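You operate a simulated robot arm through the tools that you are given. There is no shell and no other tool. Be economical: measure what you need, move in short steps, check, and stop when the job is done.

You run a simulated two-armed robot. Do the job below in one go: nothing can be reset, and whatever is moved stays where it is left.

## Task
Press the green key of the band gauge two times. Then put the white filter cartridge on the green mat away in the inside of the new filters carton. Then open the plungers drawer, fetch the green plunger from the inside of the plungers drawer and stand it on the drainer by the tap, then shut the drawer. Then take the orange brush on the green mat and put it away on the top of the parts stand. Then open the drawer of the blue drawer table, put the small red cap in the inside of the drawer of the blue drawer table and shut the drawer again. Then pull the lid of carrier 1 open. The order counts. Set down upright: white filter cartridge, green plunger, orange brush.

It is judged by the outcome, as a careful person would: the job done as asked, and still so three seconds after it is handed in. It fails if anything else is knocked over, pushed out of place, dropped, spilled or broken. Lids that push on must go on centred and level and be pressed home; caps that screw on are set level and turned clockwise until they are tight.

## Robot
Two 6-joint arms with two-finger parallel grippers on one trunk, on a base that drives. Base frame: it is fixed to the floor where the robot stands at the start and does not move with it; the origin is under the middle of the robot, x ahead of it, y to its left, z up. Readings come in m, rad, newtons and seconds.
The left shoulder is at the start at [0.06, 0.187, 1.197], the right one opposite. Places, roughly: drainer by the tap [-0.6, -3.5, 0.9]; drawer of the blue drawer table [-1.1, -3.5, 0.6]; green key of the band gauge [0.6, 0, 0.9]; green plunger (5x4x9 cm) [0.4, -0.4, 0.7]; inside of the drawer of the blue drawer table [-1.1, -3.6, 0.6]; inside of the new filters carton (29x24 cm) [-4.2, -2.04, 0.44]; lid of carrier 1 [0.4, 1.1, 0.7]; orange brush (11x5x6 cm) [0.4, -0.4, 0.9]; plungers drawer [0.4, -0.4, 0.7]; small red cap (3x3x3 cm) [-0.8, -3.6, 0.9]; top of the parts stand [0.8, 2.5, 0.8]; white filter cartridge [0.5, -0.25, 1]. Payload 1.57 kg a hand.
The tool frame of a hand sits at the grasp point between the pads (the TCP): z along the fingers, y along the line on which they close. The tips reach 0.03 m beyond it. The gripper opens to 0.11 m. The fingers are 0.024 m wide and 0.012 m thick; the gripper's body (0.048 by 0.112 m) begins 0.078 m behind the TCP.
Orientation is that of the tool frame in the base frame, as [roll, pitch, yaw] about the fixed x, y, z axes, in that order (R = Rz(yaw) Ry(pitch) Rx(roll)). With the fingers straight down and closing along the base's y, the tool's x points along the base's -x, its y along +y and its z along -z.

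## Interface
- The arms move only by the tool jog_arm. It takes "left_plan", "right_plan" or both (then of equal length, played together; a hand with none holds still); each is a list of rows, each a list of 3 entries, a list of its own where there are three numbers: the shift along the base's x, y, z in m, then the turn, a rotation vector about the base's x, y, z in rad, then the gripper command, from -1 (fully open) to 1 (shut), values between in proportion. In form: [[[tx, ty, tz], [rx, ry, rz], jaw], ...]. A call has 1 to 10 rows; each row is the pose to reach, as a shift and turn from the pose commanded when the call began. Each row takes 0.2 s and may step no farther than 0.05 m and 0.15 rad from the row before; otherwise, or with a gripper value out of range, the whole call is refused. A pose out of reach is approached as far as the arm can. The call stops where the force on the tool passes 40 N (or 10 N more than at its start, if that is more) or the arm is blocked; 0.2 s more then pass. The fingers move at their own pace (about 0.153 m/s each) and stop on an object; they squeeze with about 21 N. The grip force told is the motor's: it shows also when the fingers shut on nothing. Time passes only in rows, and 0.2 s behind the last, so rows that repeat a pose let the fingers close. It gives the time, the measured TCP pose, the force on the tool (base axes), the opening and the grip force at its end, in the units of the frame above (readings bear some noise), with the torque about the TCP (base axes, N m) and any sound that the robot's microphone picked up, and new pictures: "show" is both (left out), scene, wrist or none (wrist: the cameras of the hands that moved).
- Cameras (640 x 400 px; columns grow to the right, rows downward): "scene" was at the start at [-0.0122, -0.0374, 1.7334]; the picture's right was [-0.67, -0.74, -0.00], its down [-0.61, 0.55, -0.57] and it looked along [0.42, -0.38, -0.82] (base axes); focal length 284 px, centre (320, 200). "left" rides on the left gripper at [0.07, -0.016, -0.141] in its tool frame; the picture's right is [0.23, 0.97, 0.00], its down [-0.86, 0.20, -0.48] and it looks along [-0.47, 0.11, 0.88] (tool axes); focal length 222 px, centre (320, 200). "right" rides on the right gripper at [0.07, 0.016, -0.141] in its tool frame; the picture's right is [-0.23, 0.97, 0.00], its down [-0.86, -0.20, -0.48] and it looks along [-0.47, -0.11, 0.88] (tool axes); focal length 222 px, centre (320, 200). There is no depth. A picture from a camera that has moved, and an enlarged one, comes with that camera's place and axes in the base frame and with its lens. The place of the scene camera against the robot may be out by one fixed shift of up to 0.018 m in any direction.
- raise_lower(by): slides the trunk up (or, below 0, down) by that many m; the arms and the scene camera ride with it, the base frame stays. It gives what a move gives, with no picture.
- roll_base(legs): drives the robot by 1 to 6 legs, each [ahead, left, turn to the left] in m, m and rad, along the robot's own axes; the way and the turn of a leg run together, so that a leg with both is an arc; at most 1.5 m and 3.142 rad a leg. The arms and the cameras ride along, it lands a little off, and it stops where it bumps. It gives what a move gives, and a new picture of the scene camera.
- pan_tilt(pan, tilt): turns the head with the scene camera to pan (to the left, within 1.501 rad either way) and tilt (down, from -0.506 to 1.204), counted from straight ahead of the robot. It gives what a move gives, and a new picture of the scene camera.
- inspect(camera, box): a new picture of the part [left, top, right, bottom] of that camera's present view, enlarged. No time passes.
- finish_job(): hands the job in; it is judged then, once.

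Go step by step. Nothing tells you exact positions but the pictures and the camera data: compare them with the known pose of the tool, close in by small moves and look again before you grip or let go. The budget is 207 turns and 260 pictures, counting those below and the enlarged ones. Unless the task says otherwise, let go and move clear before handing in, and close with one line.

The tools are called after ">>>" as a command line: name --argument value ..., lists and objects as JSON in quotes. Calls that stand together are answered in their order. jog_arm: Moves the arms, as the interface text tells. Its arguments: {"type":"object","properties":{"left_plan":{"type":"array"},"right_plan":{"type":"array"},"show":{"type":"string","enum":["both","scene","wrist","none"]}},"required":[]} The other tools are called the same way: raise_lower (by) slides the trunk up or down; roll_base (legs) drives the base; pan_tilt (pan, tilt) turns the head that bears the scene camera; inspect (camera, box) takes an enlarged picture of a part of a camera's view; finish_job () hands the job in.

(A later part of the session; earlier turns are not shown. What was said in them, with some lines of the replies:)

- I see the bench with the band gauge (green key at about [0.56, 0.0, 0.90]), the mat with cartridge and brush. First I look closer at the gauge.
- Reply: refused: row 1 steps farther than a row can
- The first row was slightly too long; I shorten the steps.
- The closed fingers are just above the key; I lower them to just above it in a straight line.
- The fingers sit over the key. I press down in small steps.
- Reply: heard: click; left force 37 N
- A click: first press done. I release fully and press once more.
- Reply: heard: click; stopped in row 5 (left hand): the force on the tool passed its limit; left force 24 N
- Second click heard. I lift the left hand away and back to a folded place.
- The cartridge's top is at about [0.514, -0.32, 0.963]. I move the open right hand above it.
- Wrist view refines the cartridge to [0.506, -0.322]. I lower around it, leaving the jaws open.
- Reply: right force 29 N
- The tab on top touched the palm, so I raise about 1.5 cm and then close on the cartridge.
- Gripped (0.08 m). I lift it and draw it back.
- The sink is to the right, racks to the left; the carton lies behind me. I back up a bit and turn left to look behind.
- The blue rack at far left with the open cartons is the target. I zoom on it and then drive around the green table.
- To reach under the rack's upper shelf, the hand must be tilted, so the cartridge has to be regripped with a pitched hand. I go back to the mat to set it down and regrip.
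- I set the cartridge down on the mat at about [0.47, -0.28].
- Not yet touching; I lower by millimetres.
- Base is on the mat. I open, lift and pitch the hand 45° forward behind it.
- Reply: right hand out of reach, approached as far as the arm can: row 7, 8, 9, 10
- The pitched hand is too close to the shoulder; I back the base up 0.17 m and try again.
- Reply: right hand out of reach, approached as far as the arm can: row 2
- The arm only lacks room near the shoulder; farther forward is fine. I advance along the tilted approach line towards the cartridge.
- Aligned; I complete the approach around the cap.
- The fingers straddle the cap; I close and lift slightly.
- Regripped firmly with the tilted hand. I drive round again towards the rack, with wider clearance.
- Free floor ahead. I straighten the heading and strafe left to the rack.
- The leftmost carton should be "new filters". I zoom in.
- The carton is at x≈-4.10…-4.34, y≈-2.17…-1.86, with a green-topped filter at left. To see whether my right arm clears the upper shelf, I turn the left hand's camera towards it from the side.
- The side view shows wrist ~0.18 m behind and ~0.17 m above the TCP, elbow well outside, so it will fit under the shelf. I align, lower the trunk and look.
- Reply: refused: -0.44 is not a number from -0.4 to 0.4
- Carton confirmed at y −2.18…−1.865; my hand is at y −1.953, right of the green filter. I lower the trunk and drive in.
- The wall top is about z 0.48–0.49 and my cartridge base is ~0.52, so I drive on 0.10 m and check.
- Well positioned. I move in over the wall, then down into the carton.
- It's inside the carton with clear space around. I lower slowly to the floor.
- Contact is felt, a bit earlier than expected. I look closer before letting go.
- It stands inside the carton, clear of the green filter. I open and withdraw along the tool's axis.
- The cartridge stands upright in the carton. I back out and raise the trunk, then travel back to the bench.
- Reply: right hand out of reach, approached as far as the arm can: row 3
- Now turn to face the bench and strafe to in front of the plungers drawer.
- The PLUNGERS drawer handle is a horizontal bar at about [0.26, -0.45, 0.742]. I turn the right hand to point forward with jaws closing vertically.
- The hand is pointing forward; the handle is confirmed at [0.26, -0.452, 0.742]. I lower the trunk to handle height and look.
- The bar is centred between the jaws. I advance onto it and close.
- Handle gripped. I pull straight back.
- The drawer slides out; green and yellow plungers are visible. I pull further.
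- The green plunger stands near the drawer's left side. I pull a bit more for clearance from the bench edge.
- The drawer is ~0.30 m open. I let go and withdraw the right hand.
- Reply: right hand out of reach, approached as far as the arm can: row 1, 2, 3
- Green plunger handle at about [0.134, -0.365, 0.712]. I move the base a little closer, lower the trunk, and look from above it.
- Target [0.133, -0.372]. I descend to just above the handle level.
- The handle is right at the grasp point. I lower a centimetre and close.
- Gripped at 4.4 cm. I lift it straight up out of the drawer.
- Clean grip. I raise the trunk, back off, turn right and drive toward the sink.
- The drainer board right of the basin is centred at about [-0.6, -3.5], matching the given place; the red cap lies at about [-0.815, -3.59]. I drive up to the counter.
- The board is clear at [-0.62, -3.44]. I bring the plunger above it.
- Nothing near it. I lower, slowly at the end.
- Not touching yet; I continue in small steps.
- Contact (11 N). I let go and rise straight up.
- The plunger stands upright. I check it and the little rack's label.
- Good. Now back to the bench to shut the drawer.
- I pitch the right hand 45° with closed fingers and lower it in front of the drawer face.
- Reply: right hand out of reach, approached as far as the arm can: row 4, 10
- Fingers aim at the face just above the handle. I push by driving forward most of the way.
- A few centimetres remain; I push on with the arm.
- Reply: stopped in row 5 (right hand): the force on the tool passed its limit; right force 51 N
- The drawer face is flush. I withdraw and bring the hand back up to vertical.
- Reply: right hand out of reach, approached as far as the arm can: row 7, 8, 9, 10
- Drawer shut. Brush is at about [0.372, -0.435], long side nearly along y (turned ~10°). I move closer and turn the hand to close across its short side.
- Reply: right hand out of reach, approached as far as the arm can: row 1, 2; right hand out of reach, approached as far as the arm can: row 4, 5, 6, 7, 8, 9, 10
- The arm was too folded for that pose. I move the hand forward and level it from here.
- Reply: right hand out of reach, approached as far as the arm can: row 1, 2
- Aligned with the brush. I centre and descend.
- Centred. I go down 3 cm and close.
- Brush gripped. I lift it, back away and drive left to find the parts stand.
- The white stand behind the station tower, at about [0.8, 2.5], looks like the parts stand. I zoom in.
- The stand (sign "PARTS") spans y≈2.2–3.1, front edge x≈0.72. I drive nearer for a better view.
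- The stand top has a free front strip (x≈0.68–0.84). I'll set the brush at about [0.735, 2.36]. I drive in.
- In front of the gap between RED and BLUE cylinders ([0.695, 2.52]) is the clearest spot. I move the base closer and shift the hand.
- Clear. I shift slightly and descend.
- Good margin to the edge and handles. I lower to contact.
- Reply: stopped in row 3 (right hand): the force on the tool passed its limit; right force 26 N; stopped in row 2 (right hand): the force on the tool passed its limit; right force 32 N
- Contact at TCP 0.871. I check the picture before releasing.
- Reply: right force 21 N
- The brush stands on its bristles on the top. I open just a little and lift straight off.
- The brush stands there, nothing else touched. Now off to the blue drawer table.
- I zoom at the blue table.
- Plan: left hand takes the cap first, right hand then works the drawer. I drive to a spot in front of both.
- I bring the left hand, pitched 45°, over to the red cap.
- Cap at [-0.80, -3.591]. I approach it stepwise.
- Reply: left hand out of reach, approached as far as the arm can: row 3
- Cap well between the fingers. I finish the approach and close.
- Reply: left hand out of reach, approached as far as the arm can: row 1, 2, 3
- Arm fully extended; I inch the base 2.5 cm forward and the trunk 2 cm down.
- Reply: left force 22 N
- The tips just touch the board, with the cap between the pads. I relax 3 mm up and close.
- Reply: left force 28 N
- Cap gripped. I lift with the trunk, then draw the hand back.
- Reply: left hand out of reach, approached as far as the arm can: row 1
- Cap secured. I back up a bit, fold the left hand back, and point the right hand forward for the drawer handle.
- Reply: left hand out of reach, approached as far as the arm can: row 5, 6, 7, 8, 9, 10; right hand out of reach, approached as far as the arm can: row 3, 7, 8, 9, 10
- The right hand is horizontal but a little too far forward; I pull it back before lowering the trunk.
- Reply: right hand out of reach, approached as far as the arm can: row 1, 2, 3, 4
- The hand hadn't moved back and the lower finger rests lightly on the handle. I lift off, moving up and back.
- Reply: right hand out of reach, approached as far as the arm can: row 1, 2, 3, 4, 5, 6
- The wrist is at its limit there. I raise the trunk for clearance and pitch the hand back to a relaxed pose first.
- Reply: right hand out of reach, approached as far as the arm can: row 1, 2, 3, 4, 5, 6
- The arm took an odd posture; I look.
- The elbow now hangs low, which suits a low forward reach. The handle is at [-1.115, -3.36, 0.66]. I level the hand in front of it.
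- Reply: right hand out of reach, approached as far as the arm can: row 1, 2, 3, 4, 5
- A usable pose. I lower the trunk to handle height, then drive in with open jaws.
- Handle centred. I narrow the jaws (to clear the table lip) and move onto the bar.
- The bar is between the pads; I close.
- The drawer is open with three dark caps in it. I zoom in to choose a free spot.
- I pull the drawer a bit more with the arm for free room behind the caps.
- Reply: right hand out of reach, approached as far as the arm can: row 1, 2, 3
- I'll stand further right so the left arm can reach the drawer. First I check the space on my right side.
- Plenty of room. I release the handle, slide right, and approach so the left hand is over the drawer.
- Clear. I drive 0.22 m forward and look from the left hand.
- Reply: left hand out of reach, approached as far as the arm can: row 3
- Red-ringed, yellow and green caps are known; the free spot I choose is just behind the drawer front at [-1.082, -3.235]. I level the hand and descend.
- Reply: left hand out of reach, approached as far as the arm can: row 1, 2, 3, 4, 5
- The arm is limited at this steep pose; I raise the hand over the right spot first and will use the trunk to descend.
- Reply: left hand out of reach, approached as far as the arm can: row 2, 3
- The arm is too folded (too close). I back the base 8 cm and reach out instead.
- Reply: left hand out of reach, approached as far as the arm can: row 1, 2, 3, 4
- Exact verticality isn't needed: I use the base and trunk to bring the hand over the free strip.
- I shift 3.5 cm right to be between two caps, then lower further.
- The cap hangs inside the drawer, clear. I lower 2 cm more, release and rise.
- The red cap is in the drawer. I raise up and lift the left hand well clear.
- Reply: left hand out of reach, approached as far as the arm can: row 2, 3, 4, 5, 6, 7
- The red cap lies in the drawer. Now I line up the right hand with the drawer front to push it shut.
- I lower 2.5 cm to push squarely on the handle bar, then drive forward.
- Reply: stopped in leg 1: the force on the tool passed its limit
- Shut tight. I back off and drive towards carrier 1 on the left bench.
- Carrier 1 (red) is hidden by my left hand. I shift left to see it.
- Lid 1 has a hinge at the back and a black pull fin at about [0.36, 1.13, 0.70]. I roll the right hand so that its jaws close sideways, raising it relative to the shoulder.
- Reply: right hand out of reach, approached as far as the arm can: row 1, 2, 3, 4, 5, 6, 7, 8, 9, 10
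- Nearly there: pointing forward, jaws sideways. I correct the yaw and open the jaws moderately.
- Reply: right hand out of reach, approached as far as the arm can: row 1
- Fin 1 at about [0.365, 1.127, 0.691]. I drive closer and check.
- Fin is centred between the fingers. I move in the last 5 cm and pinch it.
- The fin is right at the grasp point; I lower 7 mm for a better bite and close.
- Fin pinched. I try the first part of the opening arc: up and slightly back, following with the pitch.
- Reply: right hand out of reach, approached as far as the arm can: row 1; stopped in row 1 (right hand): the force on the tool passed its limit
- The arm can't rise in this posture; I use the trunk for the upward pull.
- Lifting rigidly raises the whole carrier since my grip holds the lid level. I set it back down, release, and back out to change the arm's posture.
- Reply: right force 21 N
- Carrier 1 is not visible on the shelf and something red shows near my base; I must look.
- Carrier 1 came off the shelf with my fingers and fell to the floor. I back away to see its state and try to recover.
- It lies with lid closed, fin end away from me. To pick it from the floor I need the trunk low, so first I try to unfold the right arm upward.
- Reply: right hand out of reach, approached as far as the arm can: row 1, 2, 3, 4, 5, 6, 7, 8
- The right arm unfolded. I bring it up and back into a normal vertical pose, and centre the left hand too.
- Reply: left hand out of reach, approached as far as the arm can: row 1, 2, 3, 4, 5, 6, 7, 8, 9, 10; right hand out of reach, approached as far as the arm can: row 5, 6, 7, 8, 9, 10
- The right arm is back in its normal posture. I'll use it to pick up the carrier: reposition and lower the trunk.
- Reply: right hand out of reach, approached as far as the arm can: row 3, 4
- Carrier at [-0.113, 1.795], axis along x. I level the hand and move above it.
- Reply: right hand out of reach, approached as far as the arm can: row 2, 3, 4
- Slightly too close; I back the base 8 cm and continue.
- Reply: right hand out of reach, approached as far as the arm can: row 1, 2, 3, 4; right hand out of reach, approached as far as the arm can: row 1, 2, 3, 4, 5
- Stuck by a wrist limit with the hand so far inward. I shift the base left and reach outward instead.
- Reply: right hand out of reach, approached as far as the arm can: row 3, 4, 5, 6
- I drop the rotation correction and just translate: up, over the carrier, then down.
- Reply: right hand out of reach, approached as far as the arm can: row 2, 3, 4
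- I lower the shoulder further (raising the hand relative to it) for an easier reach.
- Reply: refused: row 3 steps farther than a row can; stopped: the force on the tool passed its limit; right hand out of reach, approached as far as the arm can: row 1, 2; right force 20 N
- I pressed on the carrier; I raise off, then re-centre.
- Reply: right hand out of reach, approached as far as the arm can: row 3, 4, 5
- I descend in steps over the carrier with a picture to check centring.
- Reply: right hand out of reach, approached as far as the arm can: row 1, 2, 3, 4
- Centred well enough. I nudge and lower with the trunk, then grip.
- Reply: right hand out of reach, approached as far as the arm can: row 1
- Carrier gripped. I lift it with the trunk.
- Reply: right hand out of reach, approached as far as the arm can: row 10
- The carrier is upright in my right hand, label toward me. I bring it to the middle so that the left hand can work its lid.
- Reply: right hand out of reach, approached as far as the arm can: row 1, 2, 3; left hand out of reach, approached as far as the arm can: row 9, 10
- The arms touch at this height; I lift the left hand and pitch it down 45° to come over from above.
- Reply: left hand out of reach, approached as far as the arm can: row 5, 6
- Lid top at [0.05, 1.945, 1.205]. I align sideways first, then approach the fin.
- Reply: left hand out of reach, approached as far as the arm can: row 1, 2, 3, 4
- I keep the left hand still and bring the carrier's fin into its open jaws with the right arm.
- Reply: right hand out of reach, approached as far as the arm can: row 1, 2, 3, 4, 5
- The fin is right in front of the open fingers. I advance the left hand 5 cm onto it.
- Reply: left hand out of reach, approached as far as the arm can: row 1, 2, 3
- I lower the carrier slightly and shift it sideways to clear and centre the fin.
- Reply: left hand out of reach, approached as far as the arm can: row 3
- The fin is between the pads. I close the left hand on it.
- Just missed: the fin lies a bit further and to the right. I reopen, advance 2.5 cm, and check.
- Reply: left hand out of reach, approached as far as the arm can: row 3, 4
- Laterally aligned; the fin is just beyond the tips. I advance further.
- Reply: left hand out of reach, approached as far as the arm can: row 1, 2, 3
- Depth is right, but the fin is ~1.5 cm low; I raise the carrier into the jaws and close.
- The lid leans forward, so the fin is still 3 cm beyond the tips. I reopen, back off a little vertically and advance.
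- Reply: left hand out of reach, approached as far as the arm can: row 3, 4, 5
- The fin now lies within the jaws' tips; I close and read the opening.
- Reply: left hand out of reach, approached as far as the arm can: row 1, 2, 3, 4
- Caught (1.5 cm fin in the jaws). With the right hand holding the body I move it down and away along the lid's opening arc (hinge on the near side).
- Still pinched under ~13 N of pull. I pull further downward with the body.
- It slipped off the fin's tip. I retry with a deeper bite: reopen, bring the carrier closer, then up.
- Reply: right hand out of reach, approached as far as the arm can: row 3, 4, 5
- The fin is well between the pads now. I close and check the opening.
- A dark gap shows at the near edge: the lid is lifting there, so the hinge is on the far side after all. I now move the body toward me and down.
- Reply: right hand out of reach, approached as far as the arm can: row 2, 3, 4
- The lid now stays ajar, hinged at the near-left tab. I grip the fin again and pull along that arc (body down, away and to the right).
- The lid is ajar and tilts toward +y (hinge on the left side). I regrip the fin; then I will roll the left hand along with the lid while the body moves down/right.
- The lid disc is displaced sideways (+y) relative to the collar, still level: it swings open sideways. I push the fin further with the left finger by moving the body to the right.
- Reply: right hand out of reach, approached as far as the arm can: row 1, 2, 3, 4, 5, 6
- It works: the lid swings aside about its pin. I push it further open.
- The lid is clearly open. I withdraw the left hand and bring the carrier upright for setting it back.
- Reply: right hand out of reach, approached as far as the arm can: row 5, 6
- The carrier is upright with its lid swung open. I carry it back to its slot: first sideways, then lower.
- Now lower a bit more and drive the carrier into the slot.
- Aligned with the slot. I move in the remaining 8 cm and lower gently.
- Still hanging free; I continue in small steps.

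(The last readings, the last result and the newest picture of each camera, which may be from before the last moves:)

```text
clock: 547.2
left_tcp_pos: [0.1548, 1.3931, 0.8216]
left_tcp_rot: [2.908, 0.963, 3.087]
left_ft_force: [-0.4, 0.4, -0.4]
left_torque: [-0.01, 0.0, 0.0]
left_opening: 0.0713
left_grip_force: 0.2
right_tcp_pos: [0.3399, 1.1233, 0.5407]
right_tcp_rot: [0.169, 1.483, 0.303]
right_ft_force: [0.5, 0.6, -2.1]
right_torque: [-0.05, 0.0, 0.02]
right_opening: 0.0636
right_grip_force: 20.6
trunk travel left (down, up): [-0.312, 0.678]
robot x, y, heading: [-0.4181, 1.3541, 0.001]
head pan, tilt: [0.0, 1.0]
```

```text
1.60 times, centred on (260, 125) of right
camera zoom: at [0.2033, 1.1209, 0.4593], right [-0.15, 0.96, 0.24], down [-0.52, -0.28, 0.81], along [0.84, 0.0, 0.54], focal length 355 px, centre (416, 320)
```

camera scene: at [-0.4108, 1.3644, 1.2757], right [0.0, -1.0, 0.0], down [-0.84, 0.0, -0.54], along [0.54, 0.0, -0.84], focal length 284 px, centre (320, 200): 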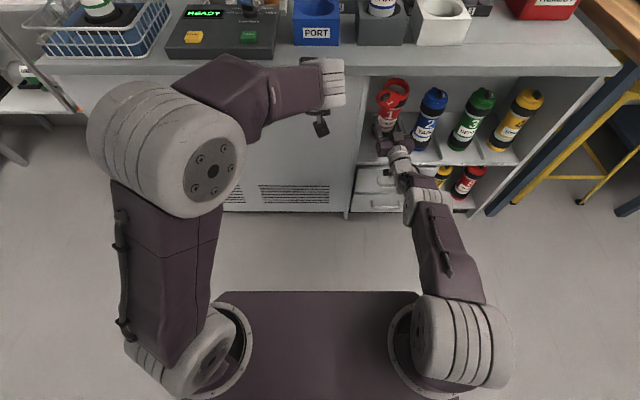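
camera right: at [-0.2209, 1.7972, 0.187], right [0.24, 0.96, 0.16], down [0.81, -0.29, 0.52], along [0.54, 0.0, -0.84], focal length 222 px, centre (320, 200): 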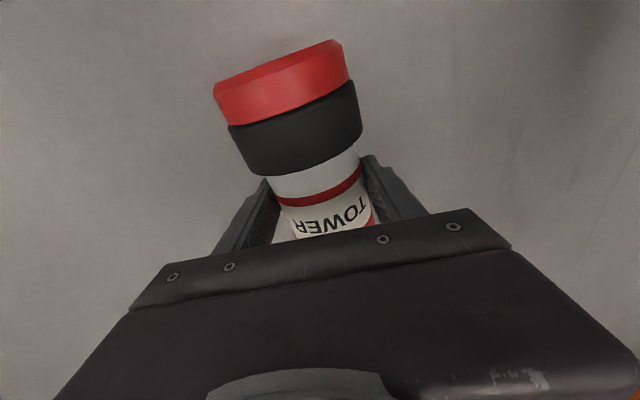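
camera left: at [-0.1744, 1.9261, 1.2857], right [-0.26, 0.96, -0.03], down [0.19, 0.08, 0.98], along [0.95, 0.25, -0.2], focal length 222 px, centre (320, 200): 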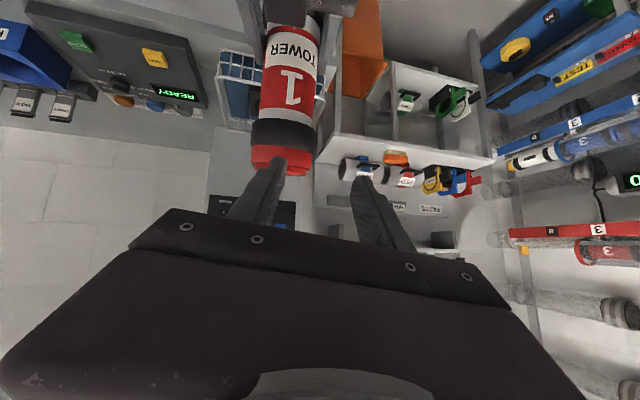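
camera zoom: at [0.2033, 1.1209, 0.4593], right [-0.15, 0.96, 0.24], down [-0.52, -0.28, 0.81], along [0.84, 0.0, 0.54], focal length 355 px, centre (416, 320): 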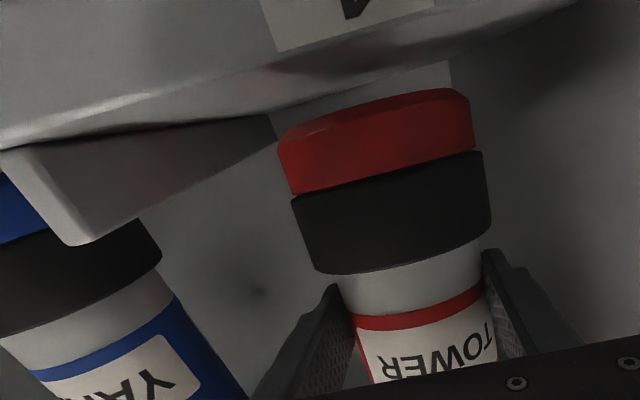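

The base is only a few millimetres above the shelf. I lower the rest.

>>> raise_lower --by -0.004

>>> raise_lower --by -0.003

>>> raise_lower --by -0.003

```text
clock: 547.8
left_tcp_pos: [0.1559, 1.394, 0.8184]
left_tcp_rot: [2.906, 0.96, 3.084]
left_ft_force: [-0.1, 0.0, 1.0]
left_torque: [-0.02, 0.04, -0.03]
left_opening: 0.0716
left_grip_force: 0.0
right_tcp_pos: [0.3409, 1.1235, 0.538]
right_tcp_rot: [0.167, 1.483, 0.303]
right_ft_force: [-0.3, -0.3, -2.4]
right_torque: [-0.05, -0.01, -0.01]
right_opening: 0.0636
right_grip_force: 21.2
trunk travel left (down, up): [-0.308, 0.682]
robot x, y, heading: [-0.413, 1.3549, -0.003]
head pan, tilt: [0.0, 1.0]
```

```text
clock: 548.3
left_tcp_pos: [0.1554, 1.3943, 0.8142]
left_tcp_rot: [2.906, 0.963, 3.086]
left_ft_force: [-0.9, -0.4, 0.0]
left_torque: [0.02, 0.04, -0.01]
left_opening: 0.0712
left_grip_force: 0.1
right_tcp_pos: [0.3398, 1.1228, 0.5343]
right_tcp_rot: [0.167, 1.483, 0.305]
right_ft_force: [1.1, 0.4, -2.1]
right_torque: [-0.04, 0.01, -0.01]
right_opening: 0.0637
right_grip_force: 21.6
trunk travel left (down, up): [-0.305, 0.685]
robot x, y, heading: [-0.4161, 1.3531, 0.002]
head pan, tilt: [0.0, 1.0]
```

```text
clock: 548.8
left_tcp_pos: [0.1548, 1.3937, 0.811]
left_tcp_rot: [2.905, 0.962, 3.086]
left_ft_force: [-0.3, 0.7, 0.2]
left_torque: [0.0, 0.0, 0.0]
left_opening: 0.0714
left_grip_force: 0.1
right_tcp_pos: [0.3388, 1.1229, 0.5309]
right_tcp_rot: [0.166, 1.481, 0.302]
right_ft_force: [0.8, -0.2, -1.8]
right_torque: [-0.02, 0.0, -0.01]
right_opening: 0.0638
right_grip_force: 20.9
trunk travel left (down, up): [-0.302, 0.688]
robot x, y, heading: [-0.4154, 1.3547, -0.0]
head pan, tilt: [0.0, 1.0]
```

>>> raise_lower --by -0.005

>>> raise_lower --by -0.004

>>> raise_lower --by -0.004

```text
clock: 549.3
left_tcp_pos: [0.1542, 1.3943, 0.8089]
left_tcp_rot: [2.909, 0.964, 3.086]
left_ft_force: [0.3, -0.2, -0.3]
left_torque: [-0.03, -0.02, 0.01]
left_opening: 0.0714
left_grip_force: 0.0
right_tcp_pos: [0.3397, 1.1242, 0.531]
right_tcp_rot: [0.13, 1.476, 0.266]
right_ft_force: [2.1, -0.4, 12.0]
right_torque: [-0.15, 0.05, 0.05]
right_opening: 0.0637
right_grip_force: 21.2
trunk travel left (down, up): [-0.297, 0.693]
robot x, y, heading: [-0.42, 1.3535, -0.006]
head pan, tilt: [0.0, 1.0]
```

```text
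clock: 549.9
left_tcp_pos: [0.1532, 1.3943, 0.8035]
left_tcp_rot: [2.905, 0.963, 3.086]
left_ft_force: [-0.4, 0.2, 0.0]
left_torque: [0.03, 0.02, 0.03]
left_opening: 0.0717
left_grip_force: 0.1
right_tcp_pos: [0.3389, 1.1231, 0.5267]
right_tcp_rot: [0.133, 1.476, 0.272]
right_ft_force: [6.3, -2.1, 17.4]
right_torque: [-0.26, -0.21, 0.09]
right_opening: 0.0638
right_grip_force: 21.2
trunk travel left (down, up): [-0.293, 0.697]
robot x, y, heading: [-0.4156, 1.3551, -0.003]
head pan, tilt: [0.0, 1.0]
```

```text
clock: 550.4
left_tcp_pos: [0.1542, 1.3937, 0.7998]
left_tcp_rot: [2.909, 0.963, 3.083]
left_ft_force: [0.0, -0.3, 0.2]
left_torque: [-0.01, -0.01, -0.02]
left_opening: 0.0714
left_grip_force: 0.2
right_tcp_pos: [0.3388, 1.124, 0.5197]
right_tcp_rot: [0.147, 1.48, 0.283]
right_ft_force: [5.1, 0.2, 15.2]
right_torque: [-0.12, -0.08, 0.03]
right_opening: 0.0637
right_grip_force: 21.0
trunk travel left (down, up): [-0.289, 0.701]
robot x, y, heading: [-0.4178, 1.3515, 0.001]
head pan, tilt: [0.0, 1.0]
```

The base is on the shelf. I ease off, open the jaws wide, and back straight out.

>>> raise_lower --by 0.004

>>> jog_arm --right_plan '[[[0, 0, 0], [0, 0, 0], 0.2], [[0, 0, 0], [0, 0, 0], -0.3], [[0, 0, 0], [0, 0, 0], -0.8], [[0, 0, 0], [0, 0, 0], -0.8]]' --show "none"

>>> inspect --camera "scene" --box '[340, 40, 560, 230]'

```text
clock: 550.9
left_tcp_pos: [0.1545, 1.3946, 0.8041]
left_tcp_rot: [2.907, 0.962, 3.086]
left_ft_force: [0.4, -0.2, -0.2]
left_torque: [0.02, 0.01, -0.02]
left_opening: 0.0715
left_grip_force: 0.0
right_tcp_pos: [0.3392, 1.1232, 0.5201]
right_tcp_rot: [0.182, 1.487, 0.318]
right_ft_force: [-1.8, 2.0, 3.7]
right_torque: [0.07, 0.24, -0.01]
right_opening: 0.0637
right_grip_force: 20.9
trunk travel left (down, up): [-0.293, 0.697]
robot x, y, heading: [-0.4185, 1.3542, 0.0]
head pan, tilt: [0.0, 1.0]
```

```text
clock: 551.9
left_tcp_pos: [0.1542, 1.3938, 0.8032]
left_tcp_rot: [2.906, 0.962, 3.086]
left_ft_force: [-0.1, 0.4, 0.6]
left_torque: [-0.02, 0.03, -0.02]
left_opening: 0.0714
left_grip_force: 0.1
right_tcp_pos: [0.3392, 1.1238, 0.5219]
right_tcp_rot: [0.165, 1.485, 0.303]
right_ft_force: [1.0, -0.9, -0.2]
right_torque: [0.01, -0.02, 0.0]
right_opening: 0.0992
right_grip_force: 0.2
trunk travel left (down, up): [-0.293, 0.697]
robot x, y, heading: [-0.4187, 1.3507, -0.006]
head pan, tilt: [0.0, 1.0]
```

```text
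2.11 times, centred on (450, 135) of scene
camera zoom: at [-0.4127, 1.3644, 1.1987], right [0.0, -1.0, 0.0], down [-0.84, 0.0, -0.54], along [0.54, 0.0, -0.84], focal length 598 px, centre (46, 337)
```

zoom: 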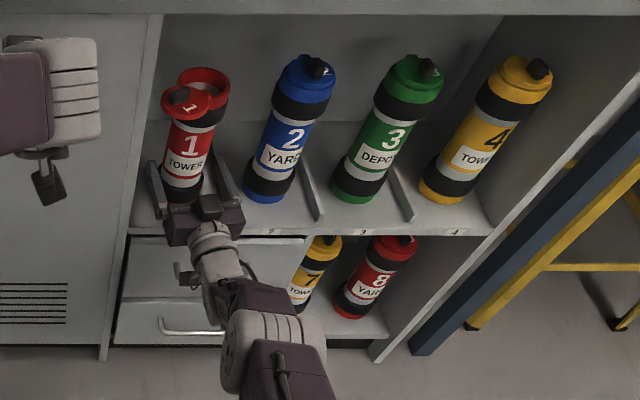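

Carrier 1 stands in its slot with its lid open. I back straight out.

>>> roll_base --legs '[[-0.25, 0, 0]]'

```text
clock: 553.7
left_tcp_pos: [-0.0933, 1.3949, 0.8017]
left_tcp_rot: [2.906, 0.962, 3.085]
left_ft_force: [-0.2, -0.2, 0.0]
left_torque: [-0.02, 0.04, 0.01]
left_opening: 0.0714
left_grip_force: 0.2
right_tcp_pos: [0.0911, 1.1239, 0.5223]
right_tcp_rot: [0.162, 1.481, 0.299]
right_ft_force: [0.1, -0.3, 0.6]
right_torque: [-0.03, 0.03, -0.03]
right_opening: 0.0993
right_grip_force: 0.1
trunk travel left (down, up): [-0.293, 0.697]
robot x, y, heading: [-0.6649, 1.3527, -0.006]
head pan, tilt: [0.0, 1.0]
camera scene: at [-0.6611, 1.3652, 1.1988], right [0.0, -1.0, 0.0], down [-0.84, 0.0, -0.54], along [0.54, 0.0, -0.84], focal length 284 px, centre (320, 200)
```

scene: 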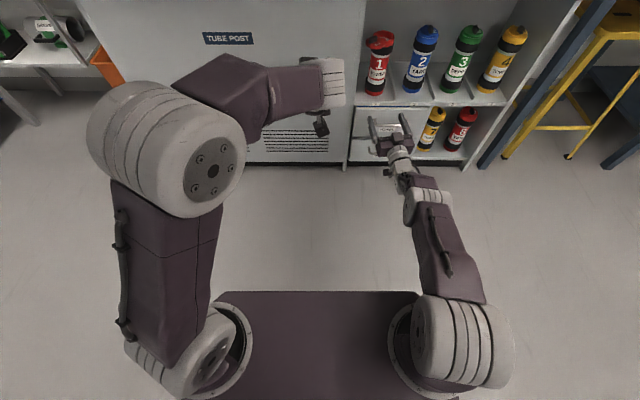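

Carrier 1 stands in its slot with the lid open and both hands are clear, so I hand the job in.

>>> finish_job

```text
The job is handed in.
```

All six steps are done in order and handed in, but carrier 1 fell to the floor on the way. I picked it up, swung its lid open and stood it back in its slot, though the judge may still count that as a drop; I also took the "drainer by the tap" to be the steel drainboard beside the basin, not the small rack labelled DRYING.
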